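You operate a simulated robot arm through the tools that you are given. There is no shell and no other tool. Be economical: measure what you need, move in short steps, check, and stop when the job is done.

The job below is to be done with a simulated two-armed robot. You get a single attempt, and the scene is never put back.

Task
Fetch the yellow padlock from the top of the yellow dryer and stand it on the top shelf of the dark grey rack. Take the green panel tag and put it in the small blue bucket. Put the blue hose stub on the green tag on the top of the steel table. Close the top bench drawer. Take the black tie bundle and put it on the top of the green stand. Take the yellow-rimmed jar and put it on the top of the workbench. Take the green block and put it on the top of the side table. Do these in any order. Set down upright: yellow padlock, yellow-rimmed jar, green block.

It is judged by the outcome, as a careful person would: the job done as asked, and still so three seconds after it is handed in. It fails if anything else is knocked over, pushed out of place, dropped, spilled or broken.

Robot
Two 7-joint arms with two-finger parallel grippers on one trunk, on a base that drives. Base frame: it is fixed to the floor where the robot stands at the start and does not move with it; the origin is under the middle of the robot, x ahead of it, y to its left, z up. Units: mm, rad, N and s.
The left shoulder is at the start at [62, 195, 1329], the right one opposite. Each reaches about 864 mm from its shoulder. Places, roughly: black tie bundle (15x3x3 cm) [1900, -2500, 900]; blue hose stub [-1500, 0, 1000]; green block [-2000, -3000, 750]; green panel tag [1250, -1750, 1250]; green tag [-2500, -500, 750]; small blue bucket (20x19x18 cm) [-1500, -2900, 200]; top bench drawer [-1200, -300, 700]; top of the green stand [0, -1200, 800]; top of the side table (66x12 cm) [1920, -2620, 840]; top of the workbench [-1600, -500, 800]; top shelf of the dark grey rack (15x178 cm) [-820, -2940, 620]; yellow padlock (4x2x9 cm) [700, 100, 1100]; yellow-rimmed jar [-500, -3000, 750]. Payload 1.57 kg a hand.
Tool frame (each hand has its own): the origin (TCP) lies between the finger pads and is the grasp point; the fingertips stand 30 mm ahead of it; z points along the fingers, y is the line along which they close. The gripper opens to 110 mm. The fingers are 24 mm wide and 12 mm thick; the gripper's body (48 by 112 mm) begins 78 mm behind the TCP.
Orientation is that of the tool frame in the base frame, as a unit quaternion [x, y, z, w]. With the fingers straight down and closing along the base's y, the tool's x points along the base's -x, its y along +y and its z along -z.

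Tools
- The arms move only by the tool play_rows. It takes "left_steps", "right_steps" or both (then of equal length, played together; a hand with none holds still); each is a list of rows, each a list of 3 entries, a list of its own where there are three numbers: the shift along the base's x, y, z in mm, then the turn, a rotation vector about the base's x, y, z in rad, then the opening, from 0 (shut) to 1 (fully open). In form: [[[dx, dy, dz], [wx, wy, wz], claw], ...]. A call has 1 to 8 rows; each row is the pose to reach, as a shift and turn from the pose commanded when the call began. Rows are played at 5 a second. More than 50 mm and 0.15 rad between two rows, or a gripper value outside its range, and nothing of the call is played. Where a pose cannot be reached the arm comes as near as it can. A force on the tool above 40 N (or 10 N above the force at the start of the call, whichever is more), or a blocked arm, ends the call early, and 0.2 s more pass. Each finger travels about 72 mm/s and halts on what it meets, pressing with about 43 N; the grip force reading is that of the motor and also rises with nothing between the fingers. The clock runs only during rows and for 0.2 s after the last one: add rows that repeat a pose to give the fingers time. It gives the time, the measured TCP pose, the force on the tool (base axes), the opening and the grip force at its end, in the units of the frame above (readings bear some noise), with the torque about the TCP (base axes, N m) and any sound that the robot's microphone picked up.
- Cameras (640 x 400 px; columns grow to the right, rows downward): "scene" is now at [41.5, -49.9, 1908.1]; the picture's right is [-0.99, -0.17, 0.00], its down [-0.16, 0.91, -0.40] and it looks along [0.07, -0.39, -0.92] (base axes); focal length 257 px, centre (320, 200). "left" rides on the left gripper at [70, -16, -141] in its tool frame; the picture's right is [0.23, 0.97, 0.00], its down [-0.85, 0.20, -0.48] and it looks along [-0.47, 0.11, 0.88] (tool axes); focal length 222 px, centre (320, 200). "right" rides on the right gripper at [70, 16, -141] in its tool frame; the picture's right is [-0.23, 0.97, 0.00], its down [-0.85, -0.20, -0.48] and it looks along [-0.47, -0.11, 0.88] (tool axes); focal length 222 px, centre (320, 200).
- get_image(camera): a new picture of that camera. The clock stands still meanwhile.
- raise_lower(by): slides the trunk up (or, below 0, down) by that many mm; the arms and the scene camera ride with it, the base frame stays. It gives what a move gives, with no picture.
- roll_base(legs): drives the robot by 1 to 6 legs, each [ahead, left, turn to the left] in mm, mm and rad, along the robot's own axes; the way and the turn of a leg run together, so that a leg with both is an arc; at most 1500 mm and 3.142 rad a leg. The arms and the cameras ride along, it lands a little off, and it stops where it bumps. It gives what a move gives.
- aim_head(pan, tilt): turns the head with the scene camera to pan (to the left, within 1.501 rad either way) and tilt (down, from -0.506 to 1.204), counted from straight ahead of the robot. It gives what a move gives.
- locate(camera, pixels): for up to 12 pixels [column, row] of the newest picture of that camera ("zoom" is the newest enlarged one), the place [x, y, z] in the base frame of the surface seen there, good to about 2 mm, but the place of the scene camera against the robot may be out by one fixed shift of up to 25 mm in any direction. The clock stands still meanwhile.
- enlarge(camera, box): a new picture of the part [left, top, right, bottom] of that camera's present view, enlarged. The clock stands still meanwhile.
- hand_in(): hands the job in; it is judged then, once.

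Keep the steps short. Do not move on a guess: measure, check each grasp and each placing, and mend mistakes. In all there are 131 turns and 146 pictures (those below and enlarged ones count). Leave the grippers open and the arms clear of the work at the hand-in unless told otherwise, and finish with a single line.

The tools are called after "Emit:" as name(argument=value, ...) on one line, values as JSON. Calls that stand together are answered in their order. play_rows: Moves the arms, as the interface text tells. Its arguments: {"type":"object","properties":{"left_steps":{"type":"array","items":{"type":"array"}},"right_steps":{"type":"array","items":{"type":"array"}}},"required":[]} The other tools are called the same way: raise_lower (by) slides the trunk up or down; roll_base (legs) drives the base; aim_head (pan, tilt) turns the head that bears the scene camera; get_image (camera) takes a picture; locate (camera, pixels) gives the place of the surface under pixels of a picture; enlarge (camera, box) takes an enlarged picture of a part of a camera's view; hand_in () hands the job in.

At the start:

```text
time: 0.0
left_tcp_pos: [448.3, -50.8, 1273.0]
left_tool_rot: [0.0, 1.0, 0.001, -0.001]
left_force: [0.7, 0.6, 0.6]
left_moment: [0.03, 0.02, -0.01]
left_grip_width: 109.8
left_gripper_force: 0.0
right_tcp_pos: [333.5, -449.3, 1273.7]
right_tool_rot: [0.0, 1.0, 0.0, 0.0]
right_force: [0.5, 0.2, 0.7]
right_moment: [0.01, 0.0, 0.01]
right_grip_width: 110.0
right_gripper_force: 0.0
trunk travel left (down, up): [-925.0, 65.0]
robot x, y, heading: [-6.0, 0.9, -0.003]
head pan, tilt: [-1.401, 1.162]
```

scene: 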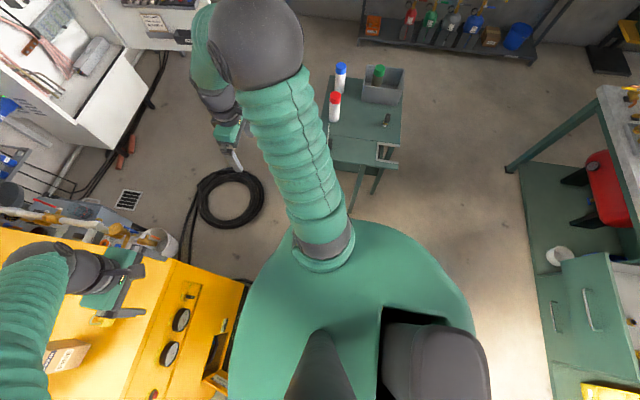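
right: 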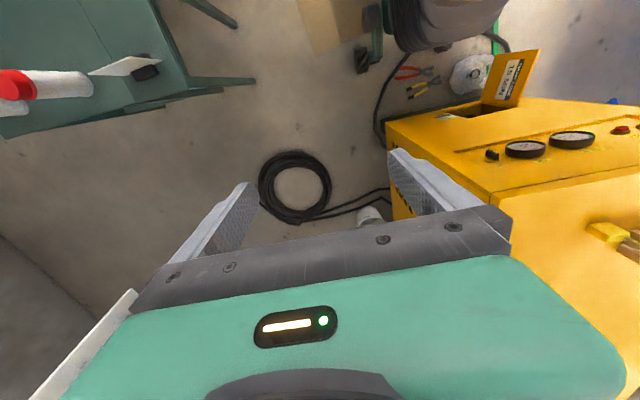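
left: 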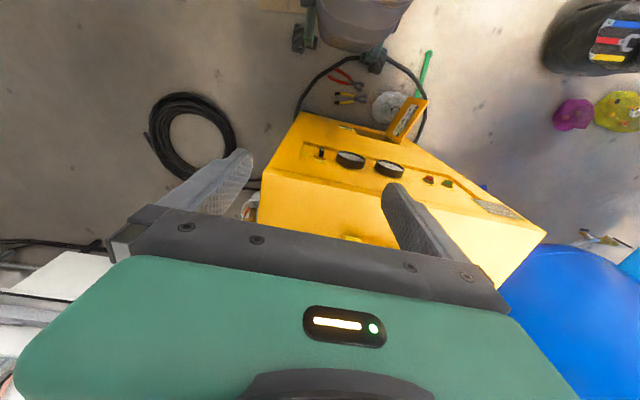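

I'll start by looking ahead at the yellow dryer and around the room.

Emit:
aim_head(pan=0.0, tilt=0.8)

Emit:
get_image(camera="scene")

Emit:
aim_head(pan=-1.0, tilt=0.5)

Emit:
get_image(camera="scene")

Emit:
aim_head(pan=-1.5, tilt=0.5)

Emit:
get_image(camera="scene")

```text
time: 1.5
left_tcp_pos: [447.5, -50.4, 1272.4]
left_tool_rot: [-0.001, 1.0, -0.001, -0.001]
left_force: [0.4, 0.1, 0.0]
left_moment: [0.0, 0.01, -0.01]
left_grip_width: 110.2
left_gripper_force: 0.1
right_tcp_pos: [333.7, -447.9, 1275.0]
right_tool_rot: [0.001, 1.0, 0.0, 0.0]
right_force: [-0.8, 0.7, 0.3]
right_moment: [0.02, -0.03, 0.0]
right_grip_width: 109.9
right_gripper_force: 0.0
trunk travel left (down, up): [-925.0, 65.0]
robot x, y, heading: [0.0, -0.0, -0.0]
head pan, tilt: [0.0, 0.799]
```

```text
142 pictures are left
```

scene: 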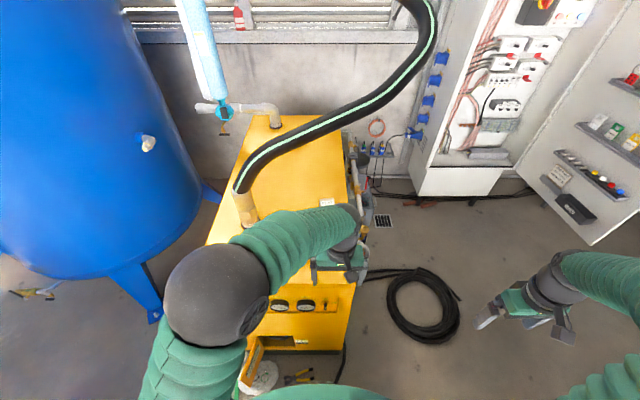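

```text
time: 2.8
left_tcp_pos: [446.4, -49.1, 1271.8]
left_tool_rot: [-0.001, 1.0, 0.001, 0.0]
left_force: [-0.6, 0.2, 0.4]
left_moment: [0.0, 0.0, -0.02]
left_grip_width: 109.9
left_gripper_force: 0.0
right_tcp_pos: [333.4, -448.3, 1275.1]
right_tool_rot: [0.0, 1.0, 0.0, 0.0]
right_force: [-0.2, 0.2, 0.0]
right_moment: [0.04, 0.02, -0.02]
right_grip_width: 109.9
right_gripper_force: 0.1
trunk travel left (down, up): [-925.0, 65.0]
robot x, y, heading: [-2.0, 3.1, -0.004]
head pan, tilt: [-1.0, 0.499]
```

```text
141 pictures are left
```

scene: 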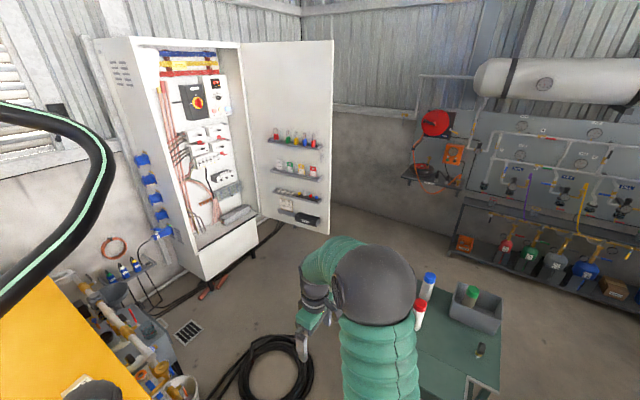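

```text
time: 3.7
left_tcp_pos: [447.4, -49.9, 1272.5]
left_tool_rot: [0.0, 1.0, 0.0, 0.0]
left_force: [0.6, 0.2, -0.5]
left_moment: [0.0, -0.01, -0.01]
left_grip_width: 110.1
left_gripper_force: 0.0
right_tcp_pos: [333.3, -447.7, 1275.0]
right_tool_rot: [-0.001, 1.0, 0.0, 0.001]
right_force: [0.6, 0.1, -0.6]
right_moment: [0.02, -0.03, -0.01]
right_grip_width: 110.0
right_gripper_force: 0.0
trunk travel left (down, up): [-925.0, 65.0]
robot x, y, heading: [0.6, -0.6, -0.0]
head pan, tilt: [-1.499, 0.499]
```

```text
140 pictures are left
```

scene: 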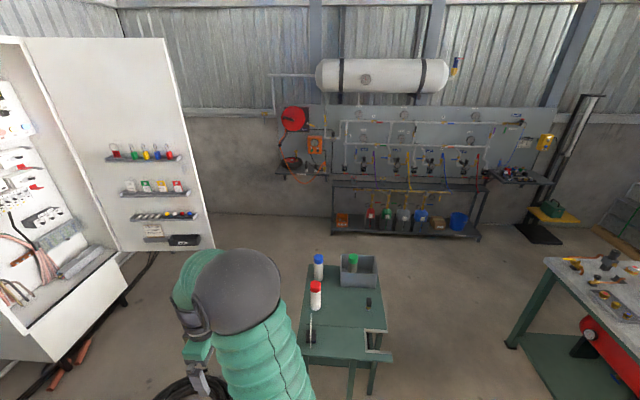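

Let me measure key items in this view: door shelves, stand, rack.

Emit:
locate(camera="scene", pixels=[[145, 157], [155, 190], [165, 215], [185, 240], [350, 310], [310, 275], [385, 350], [405, 228], [458, 222], [420, 188], [555, 208], [620, 270]])

Emit:
enlarge(camera="scene", box=[320, 160, 640, 360])

Emit:
enlarge(camera="scene", box=[90, 130, 218, 260])

```text
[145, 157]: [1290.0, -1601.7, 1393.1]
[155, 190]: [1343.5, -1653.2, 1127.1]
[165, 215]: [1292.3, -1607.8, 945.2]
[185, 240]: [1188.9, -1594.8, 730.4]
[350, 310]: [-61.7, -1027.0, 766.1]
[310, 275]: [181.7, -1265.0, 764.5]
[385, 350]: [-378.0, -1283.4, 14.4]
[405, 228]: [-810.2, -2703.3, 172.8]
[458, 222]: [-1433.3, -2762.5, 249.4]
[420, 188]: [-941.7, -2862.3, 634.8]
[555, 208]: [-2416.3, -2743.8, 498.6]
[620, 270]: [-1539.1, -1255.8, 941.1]
```

```text
2.00 times, centred on (480, 260) of scene
```

zoom: 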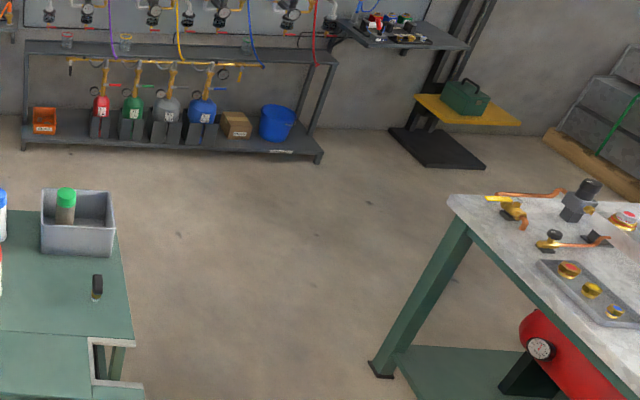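

```text
3.08 times, centred on (154, 195) of scene
```

zoom: 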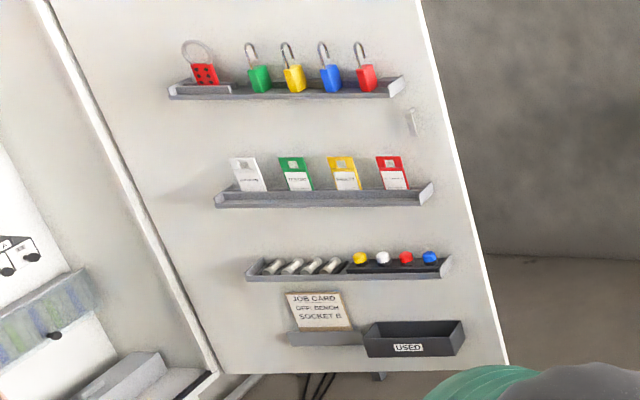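

Now the dryer top: I'll look for the padlock in the hand cameras.

Emit:
aim_head(pan=0.0, tilt=1.0)

Emit:
enlarge(camera="scene", box=[170, 80, 410, 300])

Emit:
enlarge(camera="right", box=[380, 80, 640, 300])

Emit:
locate(camera="right", pixels=[[607, 232], [560, 210], [600, 260]])

```text
time: 5.3
left_tcp_pos: [447.3, -49.2, 1273.7]
left_tool_rot: [0.0, 1.0, 0.0, 0.0]
left_force: [0.1, 0.3, -0.5]
left_moment: [0.03, 0.01, 0.02]
left_grip_width: 110.0
left_gripper_force: 0.1
right_tcp_pos: [333.1, -448.5, 1274.4]
right_tool_rot: [0.0, 1.0, 0.001, 0.001]
right_force: [0.1, -0.3, 0.1]
right_moment: [-0.02, -0.01, -0.01]
right_grip_width: 110.0
right_gripper_force: 0.0
trunk travel left (down, up): [-925.0, 65.0]
robot x, y, heading: [-0.9, 2.6, -0.002]
head pan, tilt: [0.0, 1.0]
```

```text
1.82 times, centred on (290, 190) of scene
```

zoom: 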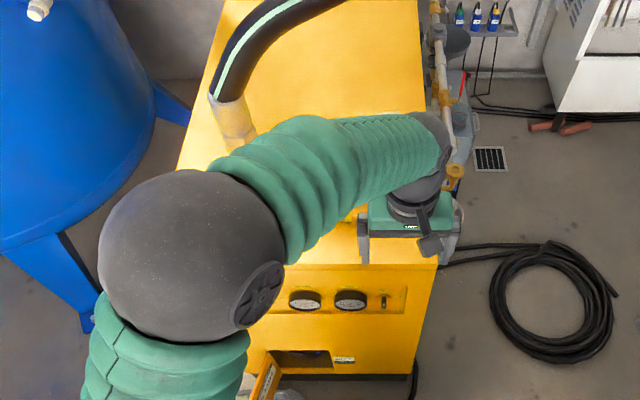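

```text
1.82 times, centred on (510, 190) of right
```

zoom: 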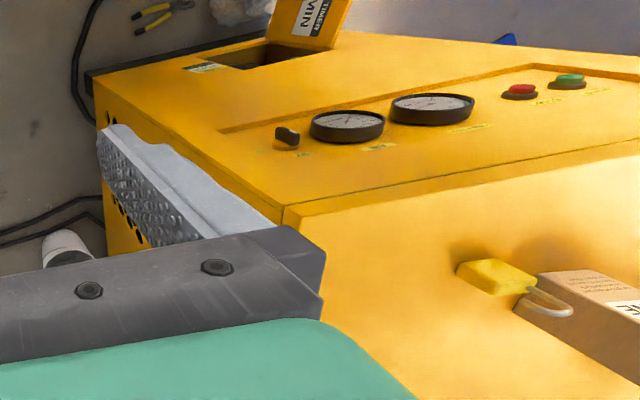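

```text
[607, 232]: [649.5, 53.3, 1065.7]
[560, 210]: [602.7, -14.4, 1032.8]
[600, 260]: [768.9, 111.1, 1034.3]
```

The padlock lies beside a carton on the dryer top. I'll measure hose and objects around, and move the left hand forward to see better.

Emit:
locate(camera="zoom", pixels=[[500, 277], [560, 290], [480, 265], [520, 285], [460, 270], [450, 300], [560, 340], [600, 275]])

Emit:
play_rows(left_steps=[[[50, 0, 0], [0, 0, 0], 1], [[90, 15, 0], [0, 0, 0], 1], [[130, 30, 0], [0, 0, 0], 1]])

Emit:
get_image(camera="left")

Emit:
get_image(camera="scene")

```text
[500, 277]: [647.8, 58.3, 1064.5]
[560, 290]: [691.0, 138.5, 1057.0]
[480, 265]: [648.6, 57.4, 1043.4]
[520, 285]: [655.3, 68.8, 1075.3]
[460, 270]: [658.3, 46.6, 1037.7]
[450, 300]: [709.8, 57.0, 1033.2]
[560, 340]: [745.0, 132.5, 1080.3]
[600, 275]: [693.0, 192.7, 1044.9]
```

```text
time: 6.1
left_tcp_pos: [578.4, -17.4, 1271.4]
left_tool_rot: [0.0, 1.0, 0.0, -0.001]
left_force: [-0.5, 0.9, -0.4]
left_moment: [-0.02, 0.01, 0.0]
left_grip_width: 109.8
left_gripper_force: 0.1
right_tcp_pos: [335.2, -448.0, 1275.6]
right_tool_rot: [0.0, 1.0, -0.001, -0.001]
right_force: [0.2, 0.1, 0.0]
right_moment: [0.0, 0.04, 0.0]
right_grip_width: 109.8
right_gripper_force: 0.0
trunk travel left (down, up): [-925.0, 65.0]
robot x, y, heading: [-0.0, 2.7, -0.002]
head pan, tilt: [0.0, 1.0]
```

```text
135 pictures are left
```

left: 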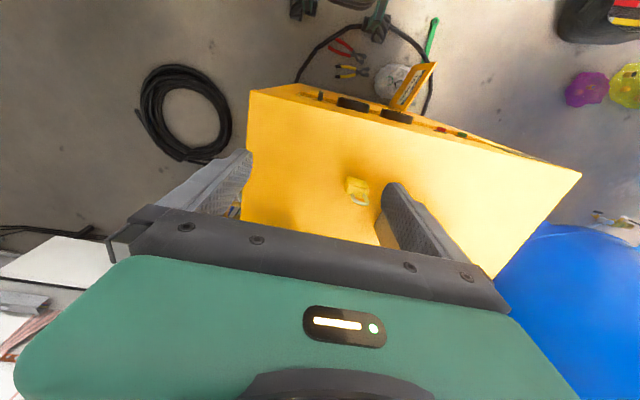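

```text
134 pictures are left
```

scene: 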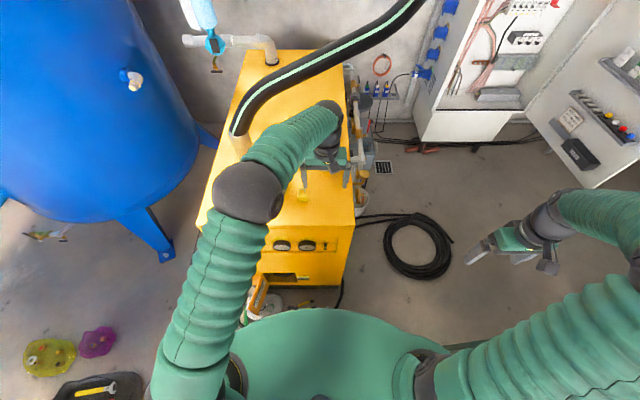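

Emit:
enlarge(camera="left", box=[300, 150, 420, 250])

Emit:
enlarge(camera="scene", box=[220, 110, 370, 240])

```text
4.00 times, centred on (360, 200) of left
```

zoom: 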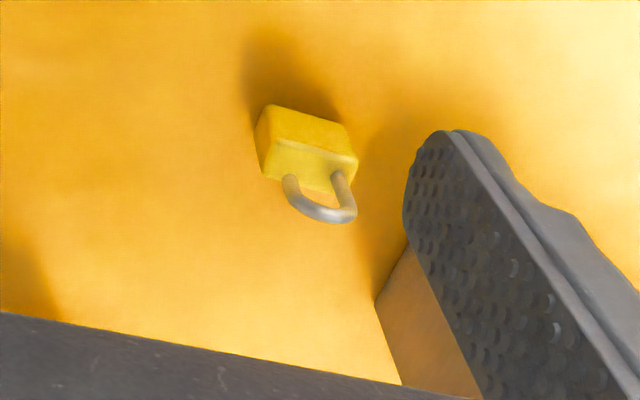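

```text
3.08 times, centred on (295, 175) of scene
```

zoom: 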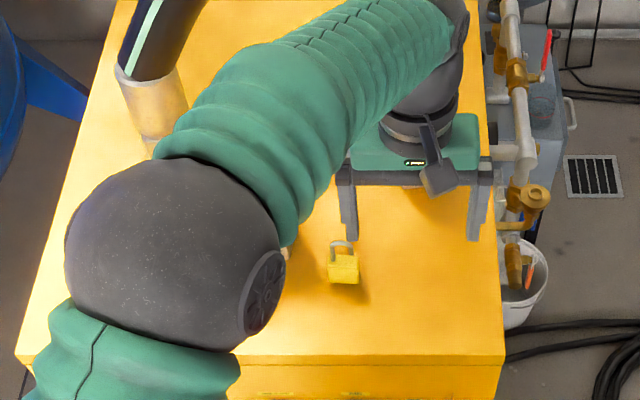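

The padlock is standing upright near [650,60]. Measure its corners.

Emit:
locate(camera="zoom", pixels=[[330, 278], [355, 278], [331, 268], [343, 268], [354, 268], [331, 260], [355, 260], [343, 254], [330, 248], [354, 248], [343, 242], [343, 300]])

Emit:
enlarge(camera="left", box=[340, 170, 376, 210])

Emit:
locate(camera="zoom", pixels=[[160, 60], [400, 140], [300, 70], [300, 150], [430, 160], [210, 190], [430, 250], [330, 300], [420, 310], [230, 230]])

```text
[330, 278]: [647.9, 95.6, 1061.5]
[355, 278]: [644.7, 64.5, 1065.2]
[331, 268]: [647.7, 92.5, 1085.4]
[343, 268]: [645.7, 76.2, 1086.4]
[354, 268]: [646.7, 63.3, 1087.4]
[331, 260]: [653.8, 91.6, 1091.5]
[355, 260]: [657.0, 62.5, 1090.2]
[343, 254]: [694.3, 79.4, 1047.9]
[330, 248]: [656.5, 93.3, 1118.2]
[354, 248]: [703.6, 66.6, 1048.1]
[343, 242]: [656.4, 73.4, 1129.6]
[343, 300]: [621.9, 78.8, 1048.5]
```

```text
10.00 times, centred on (358, 190) of left
```

zoom: 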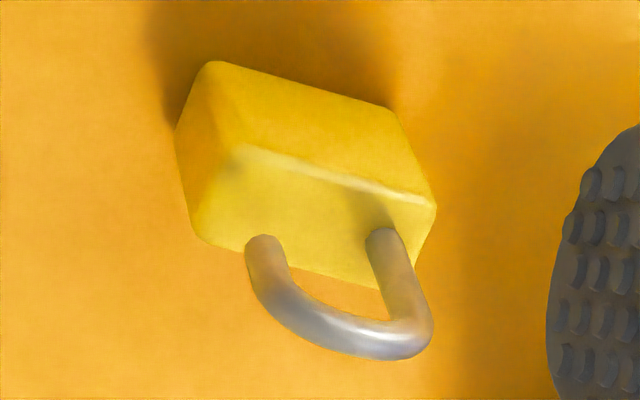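

```text
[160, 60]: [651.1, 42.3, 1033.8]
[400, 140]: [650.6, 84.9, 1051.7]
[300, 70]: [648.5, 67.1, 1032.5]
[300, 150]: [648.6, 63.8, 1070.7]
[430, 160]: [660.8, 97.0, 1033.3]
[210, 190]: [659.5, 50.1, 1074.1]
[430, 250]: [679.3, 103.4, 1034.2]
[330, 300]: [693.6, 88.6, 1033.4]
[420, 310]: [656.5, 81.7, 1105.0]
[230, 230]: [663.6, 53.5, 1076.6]
```

Hand-camera gives body centre ≈[657,69], top 1077, base 1034. I'll align above it with a part-closed gripper, then descend.

Emit:
play_rows(left_steps=[[[35, 30, 0], [0, 0, 0], 0.75], [[65, 60, 0], [0, 0, 0], 0.75], [[79, 88, -20], [0, 0, 0], 0.75], [[79, 88, -60], [0, 0, 0], 0.75]])

Emit:
enlarge(camera="left", box=[200, 100, 440, 260])

```text
time: 7.1
left_tcp_pos: [656.4, 70.2, 1212.3]
left_tool_rot: [0.001, 1.0, 0.0, 0.0]
left_force: [-0.4, 0.2, 0.1]
left_moment: [0.04, 0.03, 0.0]
left_grip_width: 82.7
left_gripper_force: 0.1
right_tcp_pos: [332.9, -447.2, 1276.4]
right_tool_rot: [0.0, 1.0, 0.0, 0.0]
right_force: [0.3, 0.4, -0.3]
right_moment: [-0.03, 0.0, 0.01]
right_grip_width: 109.9
right_gripper_force: 0.1
trunk travel left (down, up): [-925.0, 65.0]
robot x, y, heading: [2.1, 1.1, 0.003]
head pan, tilt: [0.0, 1.0]
```

```text
2.50 times, centred on (320, 180) of left
```

zoom: 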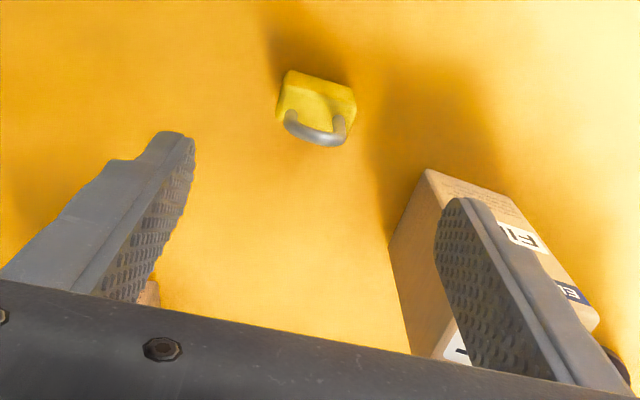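

Emit:
locate(camera="zoom", pixels=[[432, 175], [392, 245], [480, 190], [410, 345], [310, 95], [285, 110], [352, 110], [312, 140]])

```text
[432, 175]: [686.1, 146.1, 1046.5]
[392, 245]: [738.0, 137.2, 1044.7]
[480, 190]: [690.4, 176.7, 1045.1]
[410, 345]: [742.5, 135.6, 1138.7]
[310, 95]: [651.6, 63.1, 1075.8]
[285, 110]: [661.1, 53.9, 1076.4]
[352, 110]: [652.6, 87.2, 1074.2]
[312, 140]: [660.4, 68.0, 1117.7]
```

Clearances OK. Descend and close.

Emit:
play_rows(left_steps=[[[1, 0, -45], [0, 0, 0], 0.75], [[1, 0, -90], [0, 0, 0], 0.75], [[1, 0, -125], [0, 0, 0], 0.75], [[1, 0, -146], [0, 0, 0], 0.75], [[1, 0, -146], [0, 0, 0], 0.3], [[1, 0, -146], [0, 0, 0], 0.0], [[1, 0, -146], [0, 0, 0], 0.0], [[1, 0, -146], [0, 0, 0], 0.0]])

Emit:
enlarge(camera="left", box=[200, 100, 440, 260])

```text
time: 8.9
left_tcp_pos: [659.9, 67.4, 1064.3]
left_tool_rot: [0.0, 1.0, 0.0, 0.0]
left_force: [-0.2, -1.0, 0.7]
left_moment: [0.01, 0.0, -0.03]
left_grip_width: 39.4
left_gripper_force: 43.1
right_tcp_pos: [332.6, -448.3, 1275.1]
right_tool_rot: [0.0, 1.0, 0.0, 0.0]
right_force: [0.4, -0.4, 0.2]
right_moment: [-0.01, 0.01, 0.02]
right_grip_width: 109.9
right_gripper_force: 0.1
trunk travel left (down, up): [-925.0, 65.0]
robot x, y, heading: [-0.1, -2.2, -0.003]
head pan, tilt: [0.0, 1.0]
```

```text
2.50 times, centred on (320, 180) of left
```

zoom: 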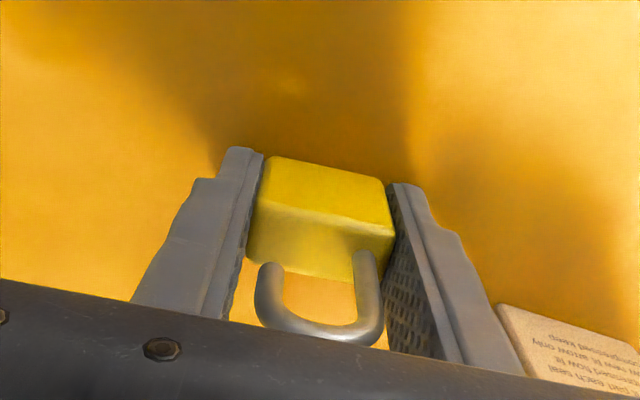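

Gripped (39.4 mm). Lift and draw back.

Emit:
play_rows(left_steps=[[[0, 0, 45], [0, 0, 0], 0], [[0, 0, 95], [0, 0, 0], 0], [[0, 0, 145], [0, 0, 0], 0], [[-40, 0, 175], [0, 0, 0], 0], [[-90, 0, 200], [0, 0, 0], 0], [[-140, -20, 205], [0, 0, 0], 0], [[-190, -20, 205], [0, 0, 0], 0], [[-230, -20, 205], [0, 0, 0], 0]])

Emit:
aim_head(pan=-0.9, tilt=0.7)

Emit:
get_image(camera="scene")

```text
refused: row 5 steps farther than a row can; nothing moved
```

```text
time: 10.1
left_tcp_pos: [657.9, 67.7, 1064.1]
left_tool_rot: [0.001, 1.0, 0.001, 0.001]
left_force: [-0.1, 0.8, 0.1]
left_moment: [0.0, 0.0, -0.02]
left_grip_width: 39.3
left_gripper_force: 42.7
right_tcp_pos: [333.1, -448.7, 1274.8]
right_tool_rot: [0.0, 1.0, 0.001, 0.0]
right_force: [-0.8, 0.1, 0.1]
right_moment: [-0.01, -0.02, 0.0]
right_grip_width: 110.0
right_gripper_force: 0.0
trunk travel left (down, up): [-925.0, 65.0]
robot x, y, heading: [-2.1, 0.2, 0.0]
head pan, tilt: [-0.901, 0.7]
```

```text
128 pictures are left
```

scene: 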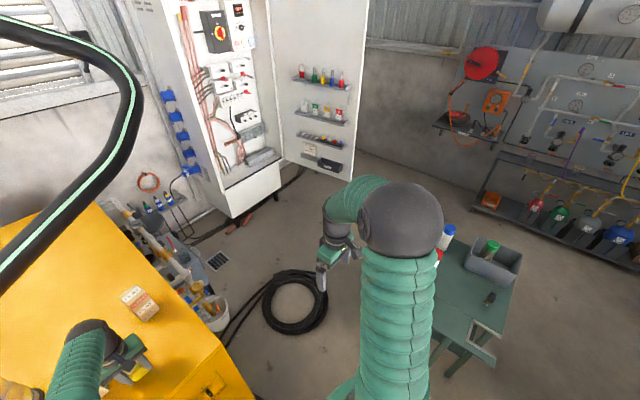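

Emit:
play_rows(left_steps=[[[0, 0, 45], [0, 0, 0], 0], [[0, 0, 94], [0, 0, 0], 0], [[0, 0, 142], [0, 0, 0], 0], [[-30, 0, 178], [0, 0, 0], 0], [[-75, 0, 195], [0, 0, 0], 0], [[-120, -15, 200], [0, 0, 0], 0], [[-168, -20, 200], [0, 0, 0], 0], [[-215, -20, 200], [0, 0, 0], 0]])

Emit:
locate(camera="scene", pixels=[[283, 327], [320, 300], [268, 285], [213, 260], [232, 215], [280, 190], [343, 178], [282, 160], [365, 40], [460, 375], [320, 112], [340, 116]])

Emit:
locate(camera="scene", pixels=[[520, 262], [492, 370], [500, 340], [442, 300], [200, 320], [237, 330], [245, 395], [590, 230], [485, 200], [500, 120], [350, 88], [297, 105]])

```text
time: 11.9
left_tcp_pos: [440.4, 47.6, 1268.2]
left_tool_rot: [0.0, 1.0, 0.0, 0.002]
left_force: [-0.8, 0.3, -1.2]
left_moment: [0.01, -0.04, 0.0]
left_grip_width: 39.1
left_gripper_force: 42.9
right_tcp_pos: [331.4, -447.9, 1276.8]
right_tool_rot: [0.0, 1.0, 0.0, 0.001]
right_force: [-0.3, -0.1, 1.5]
right_moment: [0.01, 0.01, 0.02]
right_grip_width: 110.2
right_gripper_force: 0.1
trunk travel left (down, up): [-925.0, 65.0]
robot x, y, heading: [-1.7, 2.6, -0.002]
head pan, tilt: [-0.901, 0.7]
```

```text
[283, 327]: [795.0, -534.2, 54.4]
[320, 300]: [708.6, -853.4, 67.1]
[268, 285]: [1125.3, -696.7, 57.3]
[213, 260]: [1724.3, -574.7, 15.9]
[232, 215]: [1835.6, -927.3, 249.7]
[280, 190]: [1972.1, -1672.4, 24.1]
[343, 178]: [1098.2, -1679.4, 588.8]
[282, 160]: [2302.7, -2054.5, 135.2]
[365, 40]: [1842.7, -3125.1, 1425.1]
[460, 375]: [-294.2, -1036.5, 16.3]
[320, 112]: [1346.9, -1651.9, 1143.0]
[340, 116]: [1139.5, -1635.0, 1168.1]
```

```text
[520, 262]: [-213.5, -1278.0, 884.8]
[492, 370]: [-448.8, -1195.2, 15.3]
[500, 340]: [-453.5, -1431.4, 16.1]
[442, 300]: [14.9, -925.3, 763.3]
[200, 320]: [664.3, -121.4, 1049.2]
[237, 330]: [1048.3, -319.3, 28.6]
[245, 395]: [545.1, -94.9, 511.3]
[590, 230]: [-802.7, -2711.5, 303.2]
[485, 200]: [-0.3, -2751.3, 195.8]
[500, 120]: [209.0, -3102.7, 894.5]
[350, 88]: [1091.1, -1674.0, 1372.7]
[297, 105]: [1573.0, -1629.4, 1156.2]
```

Padlock lifted and held. Next, measure free floor between the stand, the hose coil and the door for driving.

Emit:
aim_head(pan=-1.5, tilt=1.0)

Emit:
get_image(camera="scene")

Emit:
get_image(camera="right")

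```text
time: 12.9
left_tcp_pos: [443.2, 48.9, 1265.5]
left_tool_rot: [0.0, 1.0, -0.001, 0.0]
left_force: [1.0, 0.9, -1.7]
left_moment: [-0.01, 0.02, -0.02]
left_grip_width: 39.3
left_gripper_force: 43.0
right_tcp_pos: [333.2, -447.4, 1274.3]
right_tool_rot: [0.0, 1.0, 0.0, 0.0]
right_force: [0.0, 0.8, -0.2]
right_moment: [0.01, 0.01, 0.02]
right_grip_width: 110.0
right_gripper_force: 0.1
trunk travel left (down, up): [-925.0, 65.0]
robot x, y, heading: [-2.3, 2.3, -0.003]
head pan, tilt: [-1.499, 1.0]
```

```text
127 pictures are left
```

scene: 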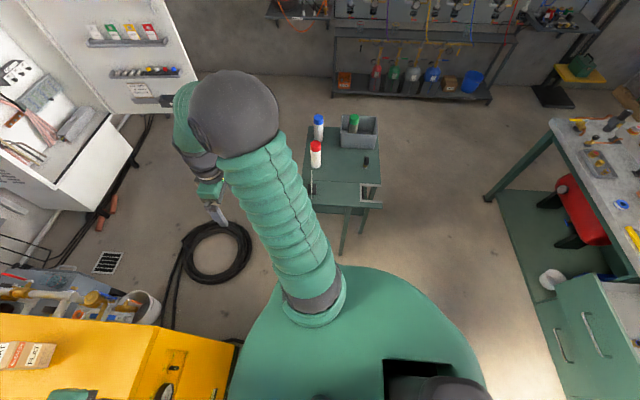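

```text
126 pictures are left
```

right: 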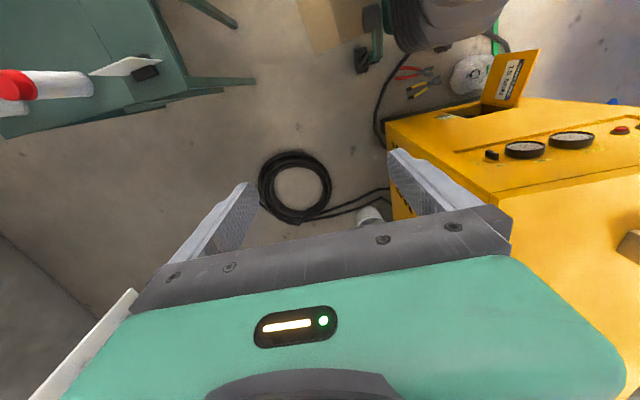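

Emit:
locate(camera="scene", pixels=[[308, 140], [314, 204], [340, 250], [382, 203], [381, 150], [360, 225], [250, 240], [190, 240], [488, 198], [540, 300], [590, 340], [155, 330]])

Emit:
enlarge(camera="scene", box=[280, 90, 420, 260])

Emit:
locate(camera="right", pixels=[[250, 82], [230, 20], [185, 95], [150, 10], [30, 85], [140, 65], [265, 185], [330, 190]])

```text
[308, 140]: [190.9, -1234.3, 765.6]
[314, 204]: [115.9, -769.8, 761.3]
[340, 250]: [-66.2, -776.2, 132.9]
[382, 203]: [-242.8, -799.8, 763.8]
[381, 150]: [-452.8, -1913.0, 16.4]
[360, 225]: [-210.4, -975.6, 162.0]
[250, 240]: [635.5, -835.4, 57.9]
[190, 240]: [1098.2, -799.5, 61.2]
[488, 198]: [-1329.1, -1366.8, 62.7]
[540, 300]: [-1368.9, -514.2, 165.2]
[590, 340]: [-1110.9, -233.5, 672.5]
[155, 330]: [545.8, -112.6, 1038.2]
```

```text
2.35 times, centred on (350, 175) of scene
```

zoom: 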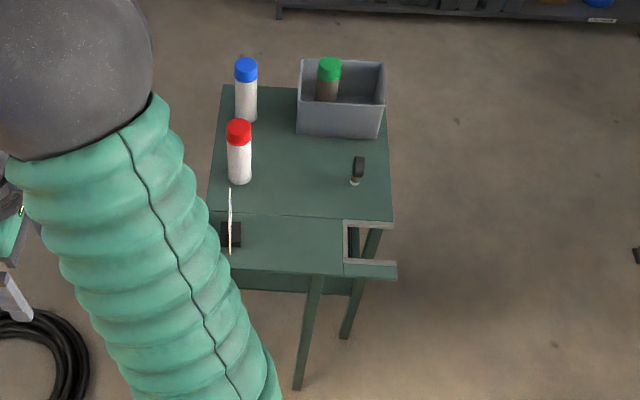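

```text
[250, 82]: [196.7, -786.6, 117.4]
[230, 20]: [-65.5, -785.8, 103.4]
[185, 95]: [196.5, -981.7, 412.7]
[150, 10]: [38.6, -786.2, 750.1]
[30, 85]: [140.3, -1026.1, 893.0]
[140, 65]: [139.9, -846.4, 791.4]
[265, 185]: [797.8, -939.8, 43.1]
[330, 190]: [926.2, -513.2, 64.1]
```

The gap by the coil is too narrow, so I'll drive around the west of the stand to the rack first: back 680, right 1950, turn to face −y.

Emit:
roll_base(legs=[[-680, 0, 0], [0, -1000, 0], [0, -950, 0], [0, 0, -1.571]])

Emit:
aim_head(pan=0.0, tilt=0.8)

Emit:
get_image(camera="scene")

```text
time: 29.8
left_tcp_pos: [-667.0, -2380.5, 1266.5]
left_tool_rot: [0.714, 0.7, 0.0, -0.001]
left_force: [0.7, -0.1, 0.2]
left_moment: [-0.03, -0.02, 0.01]
left_grip_width: 39.5
left_gripper_force: 43.2
right_tcp_pos: [-1159.7, -2261.2, 1275.6]
right_tool_rot: [0.713, 0.701, -0.001, -0.002]
right_force: [-0.2, 0.0, -1.1]
right_moment: [0.0, 0.01, -0.02]
right_grip_width: 110.1
right_gripper_force: 0.1
trunk travel left (down, up): [-925.0, 65.0]
robot x, y, heading: [-708.9, -1932.2, -1.592]
head pan, tilt: [-1.499, 1.0]
```

```text
time: 31.4
left_tcp_pos: [-668.1, -2378.6, 1267.4]
left_tool_rot: [0.714, 0.7, 0.001, 0.0]
left_force: [-0.1, 0.8, -0.1]
left_moment: [-0.01, 0.03, -0.02]
left_grip_width: 39.5
left_gripper_force: 42.9
right_tcp_pos: [-1161.9, -2260.3, 1275.6]
right_tool_rot: [0.714, 0.7, 0.0, 0.0]
right_force: [0.3, -0.3, 0.0]
right_moment: [0.0, -0.03, 0.0]
right_grip_width: 110.2
right_gripper_force: 0.1
trunk travel left (down, up): [-925.0, 65.0]
robot x, y, heading: [-707.4, -1938.7, -1.589]
head pan, tilt: [0.0, 0.799]
```

```text
124 pictures are left
```

scene: 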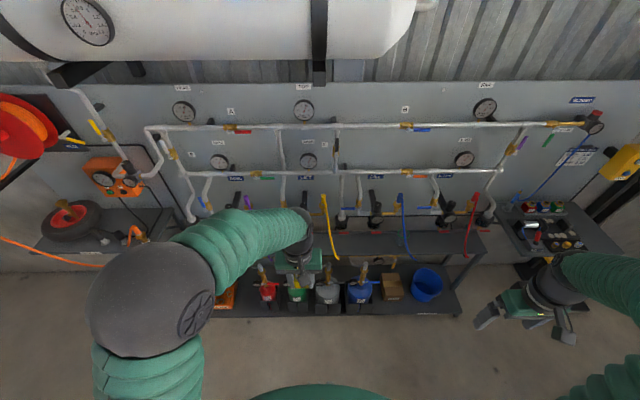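

Emit:
enlarge(camera="scene", box=[300, 150, 640, 330])

Emit:
locate(camera="zoom", pixels=[[160, 170], [230, 175], [330, 180], [290, 165], [310, 50], [60, 150], [230, 245], [440, 100], [470, 150], [150, 120], [210, 110], [55, 215]])

Emit:
get_image(camera="left")

```text
1.88 times, centred on (470, 240) of scene
```

zoom: 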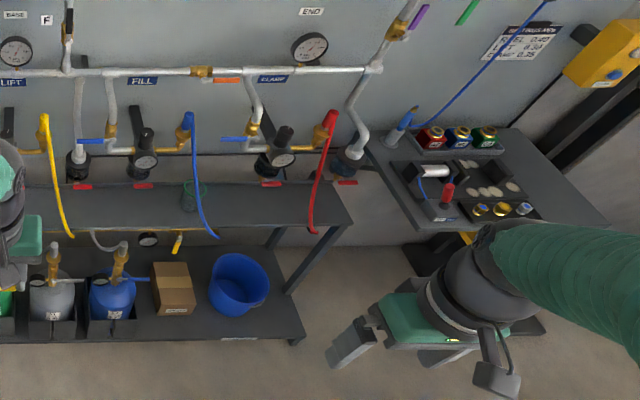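

```text
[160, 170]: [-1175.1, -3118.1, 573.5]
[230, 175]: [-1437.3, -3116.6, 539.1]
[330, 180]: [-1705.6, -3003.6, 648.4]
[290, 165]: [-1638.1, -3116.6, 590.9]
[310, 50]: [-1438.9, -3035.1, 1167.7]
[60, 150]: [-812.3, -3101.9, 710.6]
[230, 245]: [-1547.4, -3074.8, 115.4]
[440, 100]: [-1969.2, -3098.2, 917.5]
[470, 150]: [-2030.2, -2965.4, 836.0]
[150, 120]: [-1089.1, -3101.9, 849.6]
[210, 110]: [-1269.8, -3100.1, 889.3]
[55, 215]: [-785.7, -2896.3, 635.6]
```

```text
122 pictures are left
```

left: 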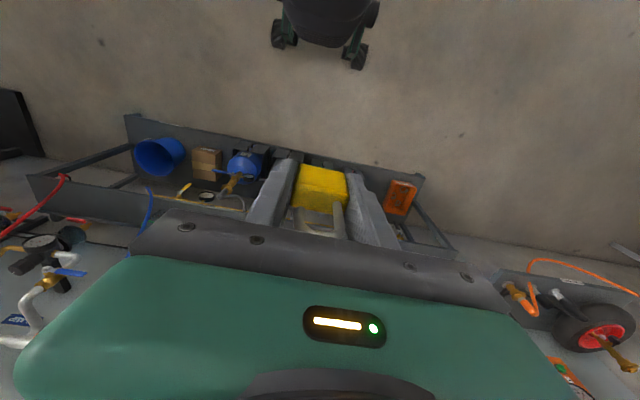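

Lower the trunk by 450 and look again at the shelf.

Emit:
raise_lower(by=-450)

Emit:
aim_head(pan=0.3, tilt=0.7)

Emit:
get_image(camera="scene")

Emit:
aim_head(pan=-0.4, tilt=0.7)

Emit:
get_image(camera="scene")

```text
refused: -450 is not a number from -400 to 400
```

```text
time: 32.2
left_tcp_pos: [-668.0, -2377.6, 1266.2]
left_tool_rot: [0.714, 0.7, 0.0, 0.0]
left_force: [-0.1, -0.1, -1.7]
left_moment: [-0.01, 0.0, -0.02]
left_grip_width: 39.4
left_gripper_force: 43.0
right_tcp_pos: [-1161.9, -2259.3, 1276.3]
right_tool_rot: [0.714, 0.7, 0.0, 0.0]
right_force: [-0.2, -0.4, -0.4]
right_moment: [0.01, 0.0, 0.01]
right_grip_width: 110.1
right_gripper_force: 0.0
trunk travel left (down, up): [-925.0, 65.0]
robot x, y, heading: [-705.8, -1937.8, -1.586]
head pan, tilt: [0.3, 0.7]
```

```text
121 pictures are left
```

scene: 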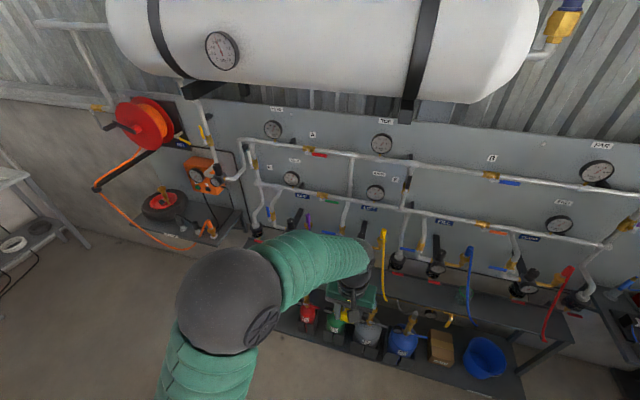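

```text
time: 33.3
left_tcp_pos: [-667.6, -2376.6, 1267.9]
left_tool_rot: [0.714, 0.7, 0.0, 0.0]
left_force: [0.2, 0.9, -0.1]
left_moment: [0.04, 0.0, 0.04]
left_grip_width: 39.3
left_gripper_force: 42.8
right_tcp_pos: [-1161.3, -2260.0, 1275.5]
right_tool_rot: [0.714, 0.7, 0.001, 0.0]
right_force: [-0.4, -0.1, -0.2]
right_moment: [0.01, -0.04, 0.01]
right_grip_width: 110.0
right_gripper_force: 0.0
trunk travel left (down, up): [-925.0, 65.0]
robot x, y, heading: [-706.8, -1936.2, -1.589]
head pan, tilt: [-0.4, 0.7]
```

```text
120 pictures are left
```

scene: 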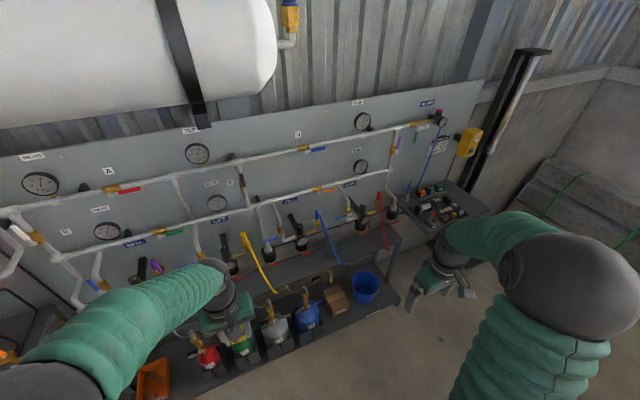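

Emit:
raise_lower(by=-400)

Emit:
aim_head(pan=0.0, tilt=0.6)

Emit:
get_image(camera="scene")

Emit:
get_image(camera="left")

```text
time: 37.1
left_tcp_pos: [-667.1, -2378.6, 867.1]
left_tool_rot: [0.714, 0.7, 0.0, 0.0]
left_force: [0.9, 0.5, -0.3]
left_moment: [-0.02, 0.0, 0.05]
left_grip_width: 39.4
left_gripper_force: 43.2
right_tcp_pos: [-1162.0, -2260.2, 876.6]
right_tool_rot: [0.714, 0.7, 0.0, 0.0]
right_force: [0.2, 0.0, 0.2]
right_moment: [-0.03, -0.01, -0.02]
right_grip_width: 110.1
right_gripper_force: 0.1
trunk travel left (down, up): [-525.0, 465.0]
robot x, y, heading: [-707.2, -1939.4, -1.588]
head pan, tilt: [-0.4, 0.7]
```

```text
time: 38.0
left_tcp_pos: [-667.8, -2377.6, 868.4]
left_tool_rot: [0.714, 0.7, 0.0, 0.0]
left_force: [0.3, -0.2, -1.1]
left_moment: [0.02, 0.01, 0.03]
left_grip_width: 38.9
left_gripper_force: 42.3
right_tcp_pos: [-1160.7, -2260.0, 875.8]
right_tool_rot: [0.714, 0.7, 0.0, 0.0]
right_force: [-0.1, -0.5, -0.5]
right_moment: [-0.02, -0.01, -0.01]
right_grip_width: 110.1
right_gripper_force: 0.1
trunk travel left (down, up): [-525.0, 465.0]
robot x, y, heading: [-711.0, -1936.8, -1.589]
head pan, tilt: [0.0, 0.6]
```

```text
119 pictures are left
```

scene: 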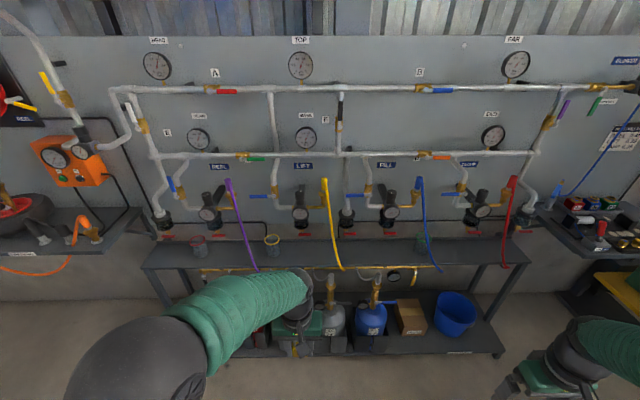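

```text
118 pictures are left
```

left: 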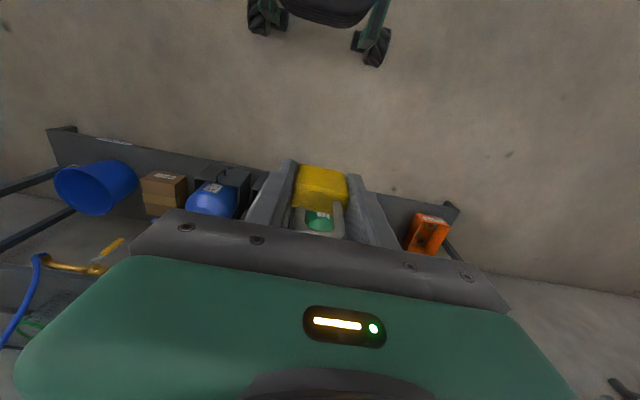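

Now the top shelf is visible. Enlarge it and measure the jars, hoses and free spots.

Emit:
enlarge(camera="scene", box=[140, 170, 540, 290])

Emit:
locate(camera="zoom", pixels=[[210, 105], [207, 122], [213, 138], [310, 145], [315, 160], [300, 135], [320, 150], [270, 140], [80, 135], [185, 130], [140, 60], [110, 60]])

Emit:
locate(camera="zoom", pixels=[[400, 140], [380, 160], [380, 120], [260, 155], [260, 125], [60, 152], [255, 80], [260, 30], [450, 120], [485, 155], [330, 165], [138, 30]])

```text
1.60 times, centred on (340, 230) of scene
```

zoom: 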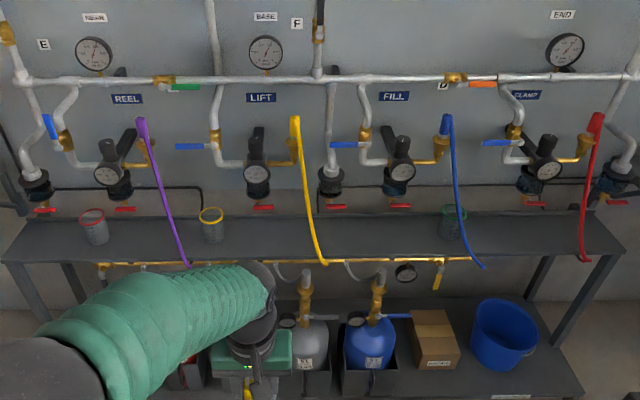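

```text
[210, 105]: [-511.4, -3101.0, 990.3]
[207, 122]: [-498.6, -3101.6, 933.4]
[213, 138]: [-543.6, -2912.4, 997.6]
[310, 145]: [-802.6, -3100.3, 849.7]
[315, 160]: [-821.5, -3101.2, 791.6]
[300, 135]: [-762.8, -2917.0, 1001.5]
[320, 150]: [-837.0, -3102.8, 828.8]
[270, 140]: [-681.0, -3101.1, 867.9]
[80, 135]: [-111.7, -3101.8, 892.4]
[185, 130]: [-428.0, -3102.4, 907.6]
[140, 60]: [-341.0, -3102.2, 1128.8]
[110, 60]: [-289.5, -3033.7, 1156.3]
```

```text
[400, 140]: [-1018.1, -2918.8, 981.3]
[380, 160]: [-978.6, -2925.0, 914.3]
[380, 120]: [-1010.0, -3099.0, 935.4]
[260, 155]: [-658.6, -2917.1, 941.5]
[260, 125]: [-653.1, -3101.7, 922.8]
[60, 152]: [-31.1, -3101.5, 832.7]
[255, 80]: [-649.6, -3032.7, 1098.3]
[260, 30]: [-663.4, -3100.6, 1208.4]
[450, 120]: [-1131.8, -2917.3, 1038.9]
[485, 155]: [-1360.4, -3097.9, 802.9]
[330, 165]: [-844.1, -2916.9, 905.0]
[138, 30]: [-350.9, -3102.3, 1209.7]
```

Emit:
locate(camera="zoom", pixels=[[330, 192], [330, 172], [398, 185], [400, 172], [258, 190], [257, 175], [360, 225], [360, 245], [290, 225], [325, 262], [315, 220], [305, 180]])

Emit:
locate(camera="zoom", pixels=[[211, 210], [211, 238], [200, 225], [222, 225], [340, 206], [335, 196], [265, 207], [452, 210], [190, 262], [180, 235], [360, 257], [360, 262]])

Emit:
enlarge(camera="scene", box=[250, 200, 400, 290])

```text
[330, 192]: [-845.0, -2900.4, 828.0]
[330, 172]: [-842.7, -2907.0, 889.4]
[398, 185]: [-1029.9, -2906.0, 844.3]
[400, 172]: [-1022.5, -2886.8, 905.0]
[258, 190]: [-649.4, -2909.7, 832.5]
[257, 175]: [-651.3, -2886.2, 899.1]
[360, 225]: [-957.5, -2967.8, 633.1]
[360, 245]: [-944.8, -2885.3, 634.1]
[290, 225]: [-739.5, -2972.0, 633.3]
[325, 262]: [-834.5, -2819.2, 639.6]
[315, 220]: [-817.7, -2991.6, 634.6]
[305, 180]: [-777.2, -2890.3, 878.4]
```

```text
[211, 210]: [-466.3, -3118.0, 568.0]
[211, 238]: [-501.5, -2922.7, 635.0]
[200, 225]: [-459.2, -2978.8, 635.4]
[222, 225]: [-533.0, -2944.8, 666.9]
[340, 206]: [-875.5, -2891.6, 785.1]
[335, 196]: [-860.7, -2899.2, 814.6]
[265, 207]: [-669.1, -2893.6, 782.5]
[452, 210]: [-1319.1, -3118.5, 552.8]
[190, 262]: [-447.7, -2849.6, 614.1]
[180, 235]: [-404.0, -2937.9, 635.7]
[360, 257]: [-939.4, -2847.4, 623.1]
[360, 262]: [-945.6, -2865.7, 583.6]
```

```text
4.27 times, centred on (325, 245) of scene
```

zoom: 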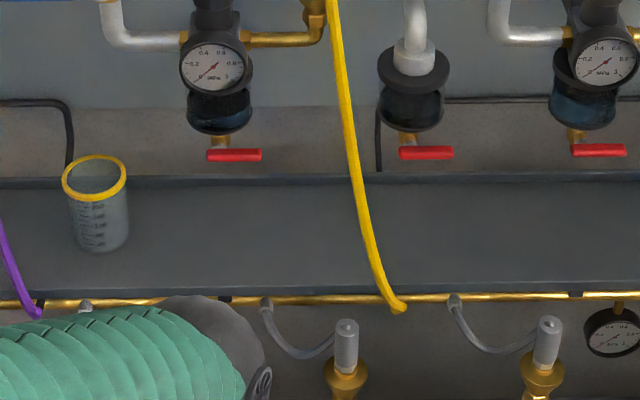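

Overhead regulators make the shelf tight; the free overhead bay is around the yellow-rimmed jar (x≈-450…-600). I'll approach, take the jar with the right hand first, then set the padlock in that bay with the left.

Emit:
roll_base(legs=[[0, 250, 0.017], [330, 0, 0]])

Emit:
aim_head(pan=0.0, tilt=0.75)

Emit:
get_image(camera="scene")

Emit:
get_image(camera="right")

```text
time: 41.6
left_tcp_pos: [-405.0, -2709.4, 868.3]
left_tool_rot: [0.708, 0.707, -0.001, -0.001]
left_force: [-0.8, -0.4, -0.3]
left_moment: [-0.02, 0.01, 0.04]
left_grip_width: 39.2
left_gripper_force: 43.4
right_tcp_pos: [-901.1, -2600.8, 877.2]
right_tool_rot: [0.706, 0.708, -0.001, -0.001]
right_force: [-0.3, -0.9, 1.2]
right_moment: [0.06, 0.01, 0.01]
right_grip_width: 110.1
right_gripper_force: 0.0
trunk travel left (down, up): [-525.0, 465.0]
robot x, y, heading: [-454.5, -2272.1, -1.574]
head pan, tilt: [0.0, 0.6]
```

```text
time: 42.3
left_tcp_pos: [-405.3, -2709.0, 867.4]
left_tool_rot: [0.707, 0.707, -0.001, -0.001]
left_force: [-0.3, -0.9, -1.0]
left_moment: [0.0, 0.0, -0.01]
left_grip_width: 39.2
left_gripper_force: 43.3
right_tcp_pos: [-900.7, -2600.6, 875.1]
right_tool_rot: [0.707, 0.707, -0.001, -0.001]
right_force: [-0.4, 0.2, -0.2]
right_moment: [0.0, 0.06, 0.01]
right_grip_width: 110.1
right_gripper_force: 0.1
trunk travel left (down, up): [-525.0, 465.0]
robot x, y, heading: [-455.6, -2266.4, -1.575]
head pan, tilt: [0.0, 0.75]
```

```text
115 pictures are left
```

scene: 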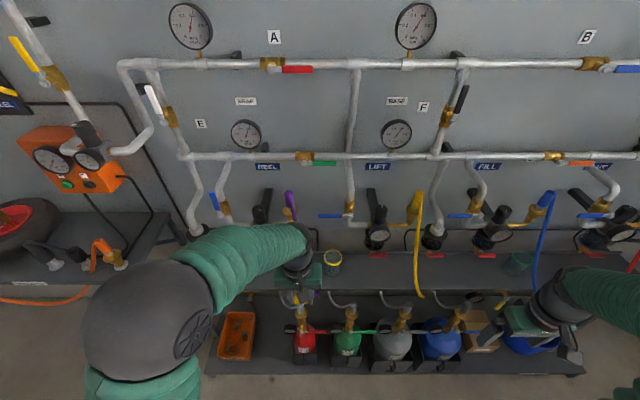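

```text
114 pictures are left
```

right: 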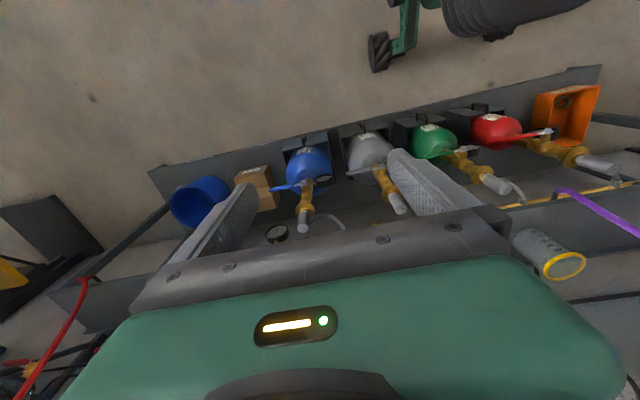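

Emit:
enlarge(camera="right", box=[490, 200, 640, 300])

Emit:
locate(camera="right", pixels=[[545, 266], [583, 261], [566, 253], [565, 277], [548, 242], [530, 232], [520, 245], [540, 232], [600, 270], [620, 215], [520, 280]])

Emit:
locate(camera="scene", pixels=[[325, 258], [341, 258], [333, 252], [333, 265], [333, 272], [360, 270], [376, 256], [420, 295], [418, 240], [330, 245], [328, 215], [317, 258]])

```text
4.00 times, centred on (565, 250) of right
```

zoom: 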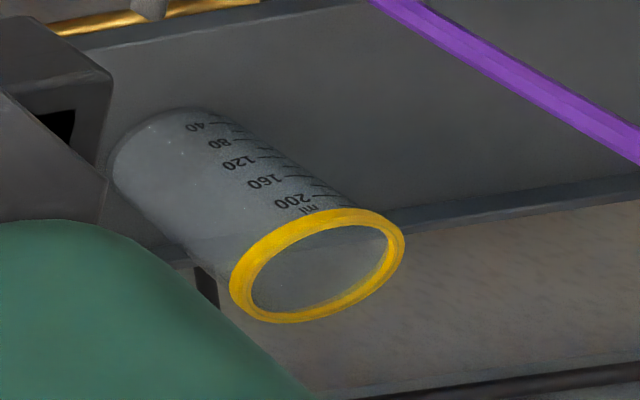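

```text
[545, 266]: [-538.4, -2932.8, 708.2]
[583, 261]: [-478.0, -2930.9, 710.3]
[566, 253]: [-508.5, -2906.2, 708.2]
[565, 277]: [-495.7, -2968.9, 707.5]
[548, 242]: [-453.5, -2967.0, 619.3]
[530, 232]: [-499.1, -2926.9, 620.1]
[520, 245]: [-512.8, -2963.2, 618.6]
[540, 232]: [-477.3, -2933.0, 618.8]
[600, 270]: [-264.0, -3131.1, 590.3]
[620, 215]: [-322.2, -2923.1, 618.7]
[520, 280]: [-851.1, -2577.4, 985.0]
```

```text
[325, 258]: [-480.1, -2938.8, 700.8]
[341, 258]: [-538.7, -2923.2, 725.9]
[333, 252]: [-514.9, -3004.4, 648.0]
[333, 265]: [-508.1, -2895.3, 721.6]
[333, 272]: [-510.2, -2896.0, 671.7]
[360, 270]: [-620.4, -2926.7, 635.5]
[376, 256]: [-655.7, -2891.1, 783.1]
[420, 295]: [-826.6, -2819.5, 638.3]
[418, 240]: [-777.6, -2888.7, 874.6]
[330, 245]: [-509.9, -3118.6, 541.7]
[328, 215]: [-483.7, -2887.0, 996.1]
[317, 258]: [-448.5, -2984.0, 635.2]
```

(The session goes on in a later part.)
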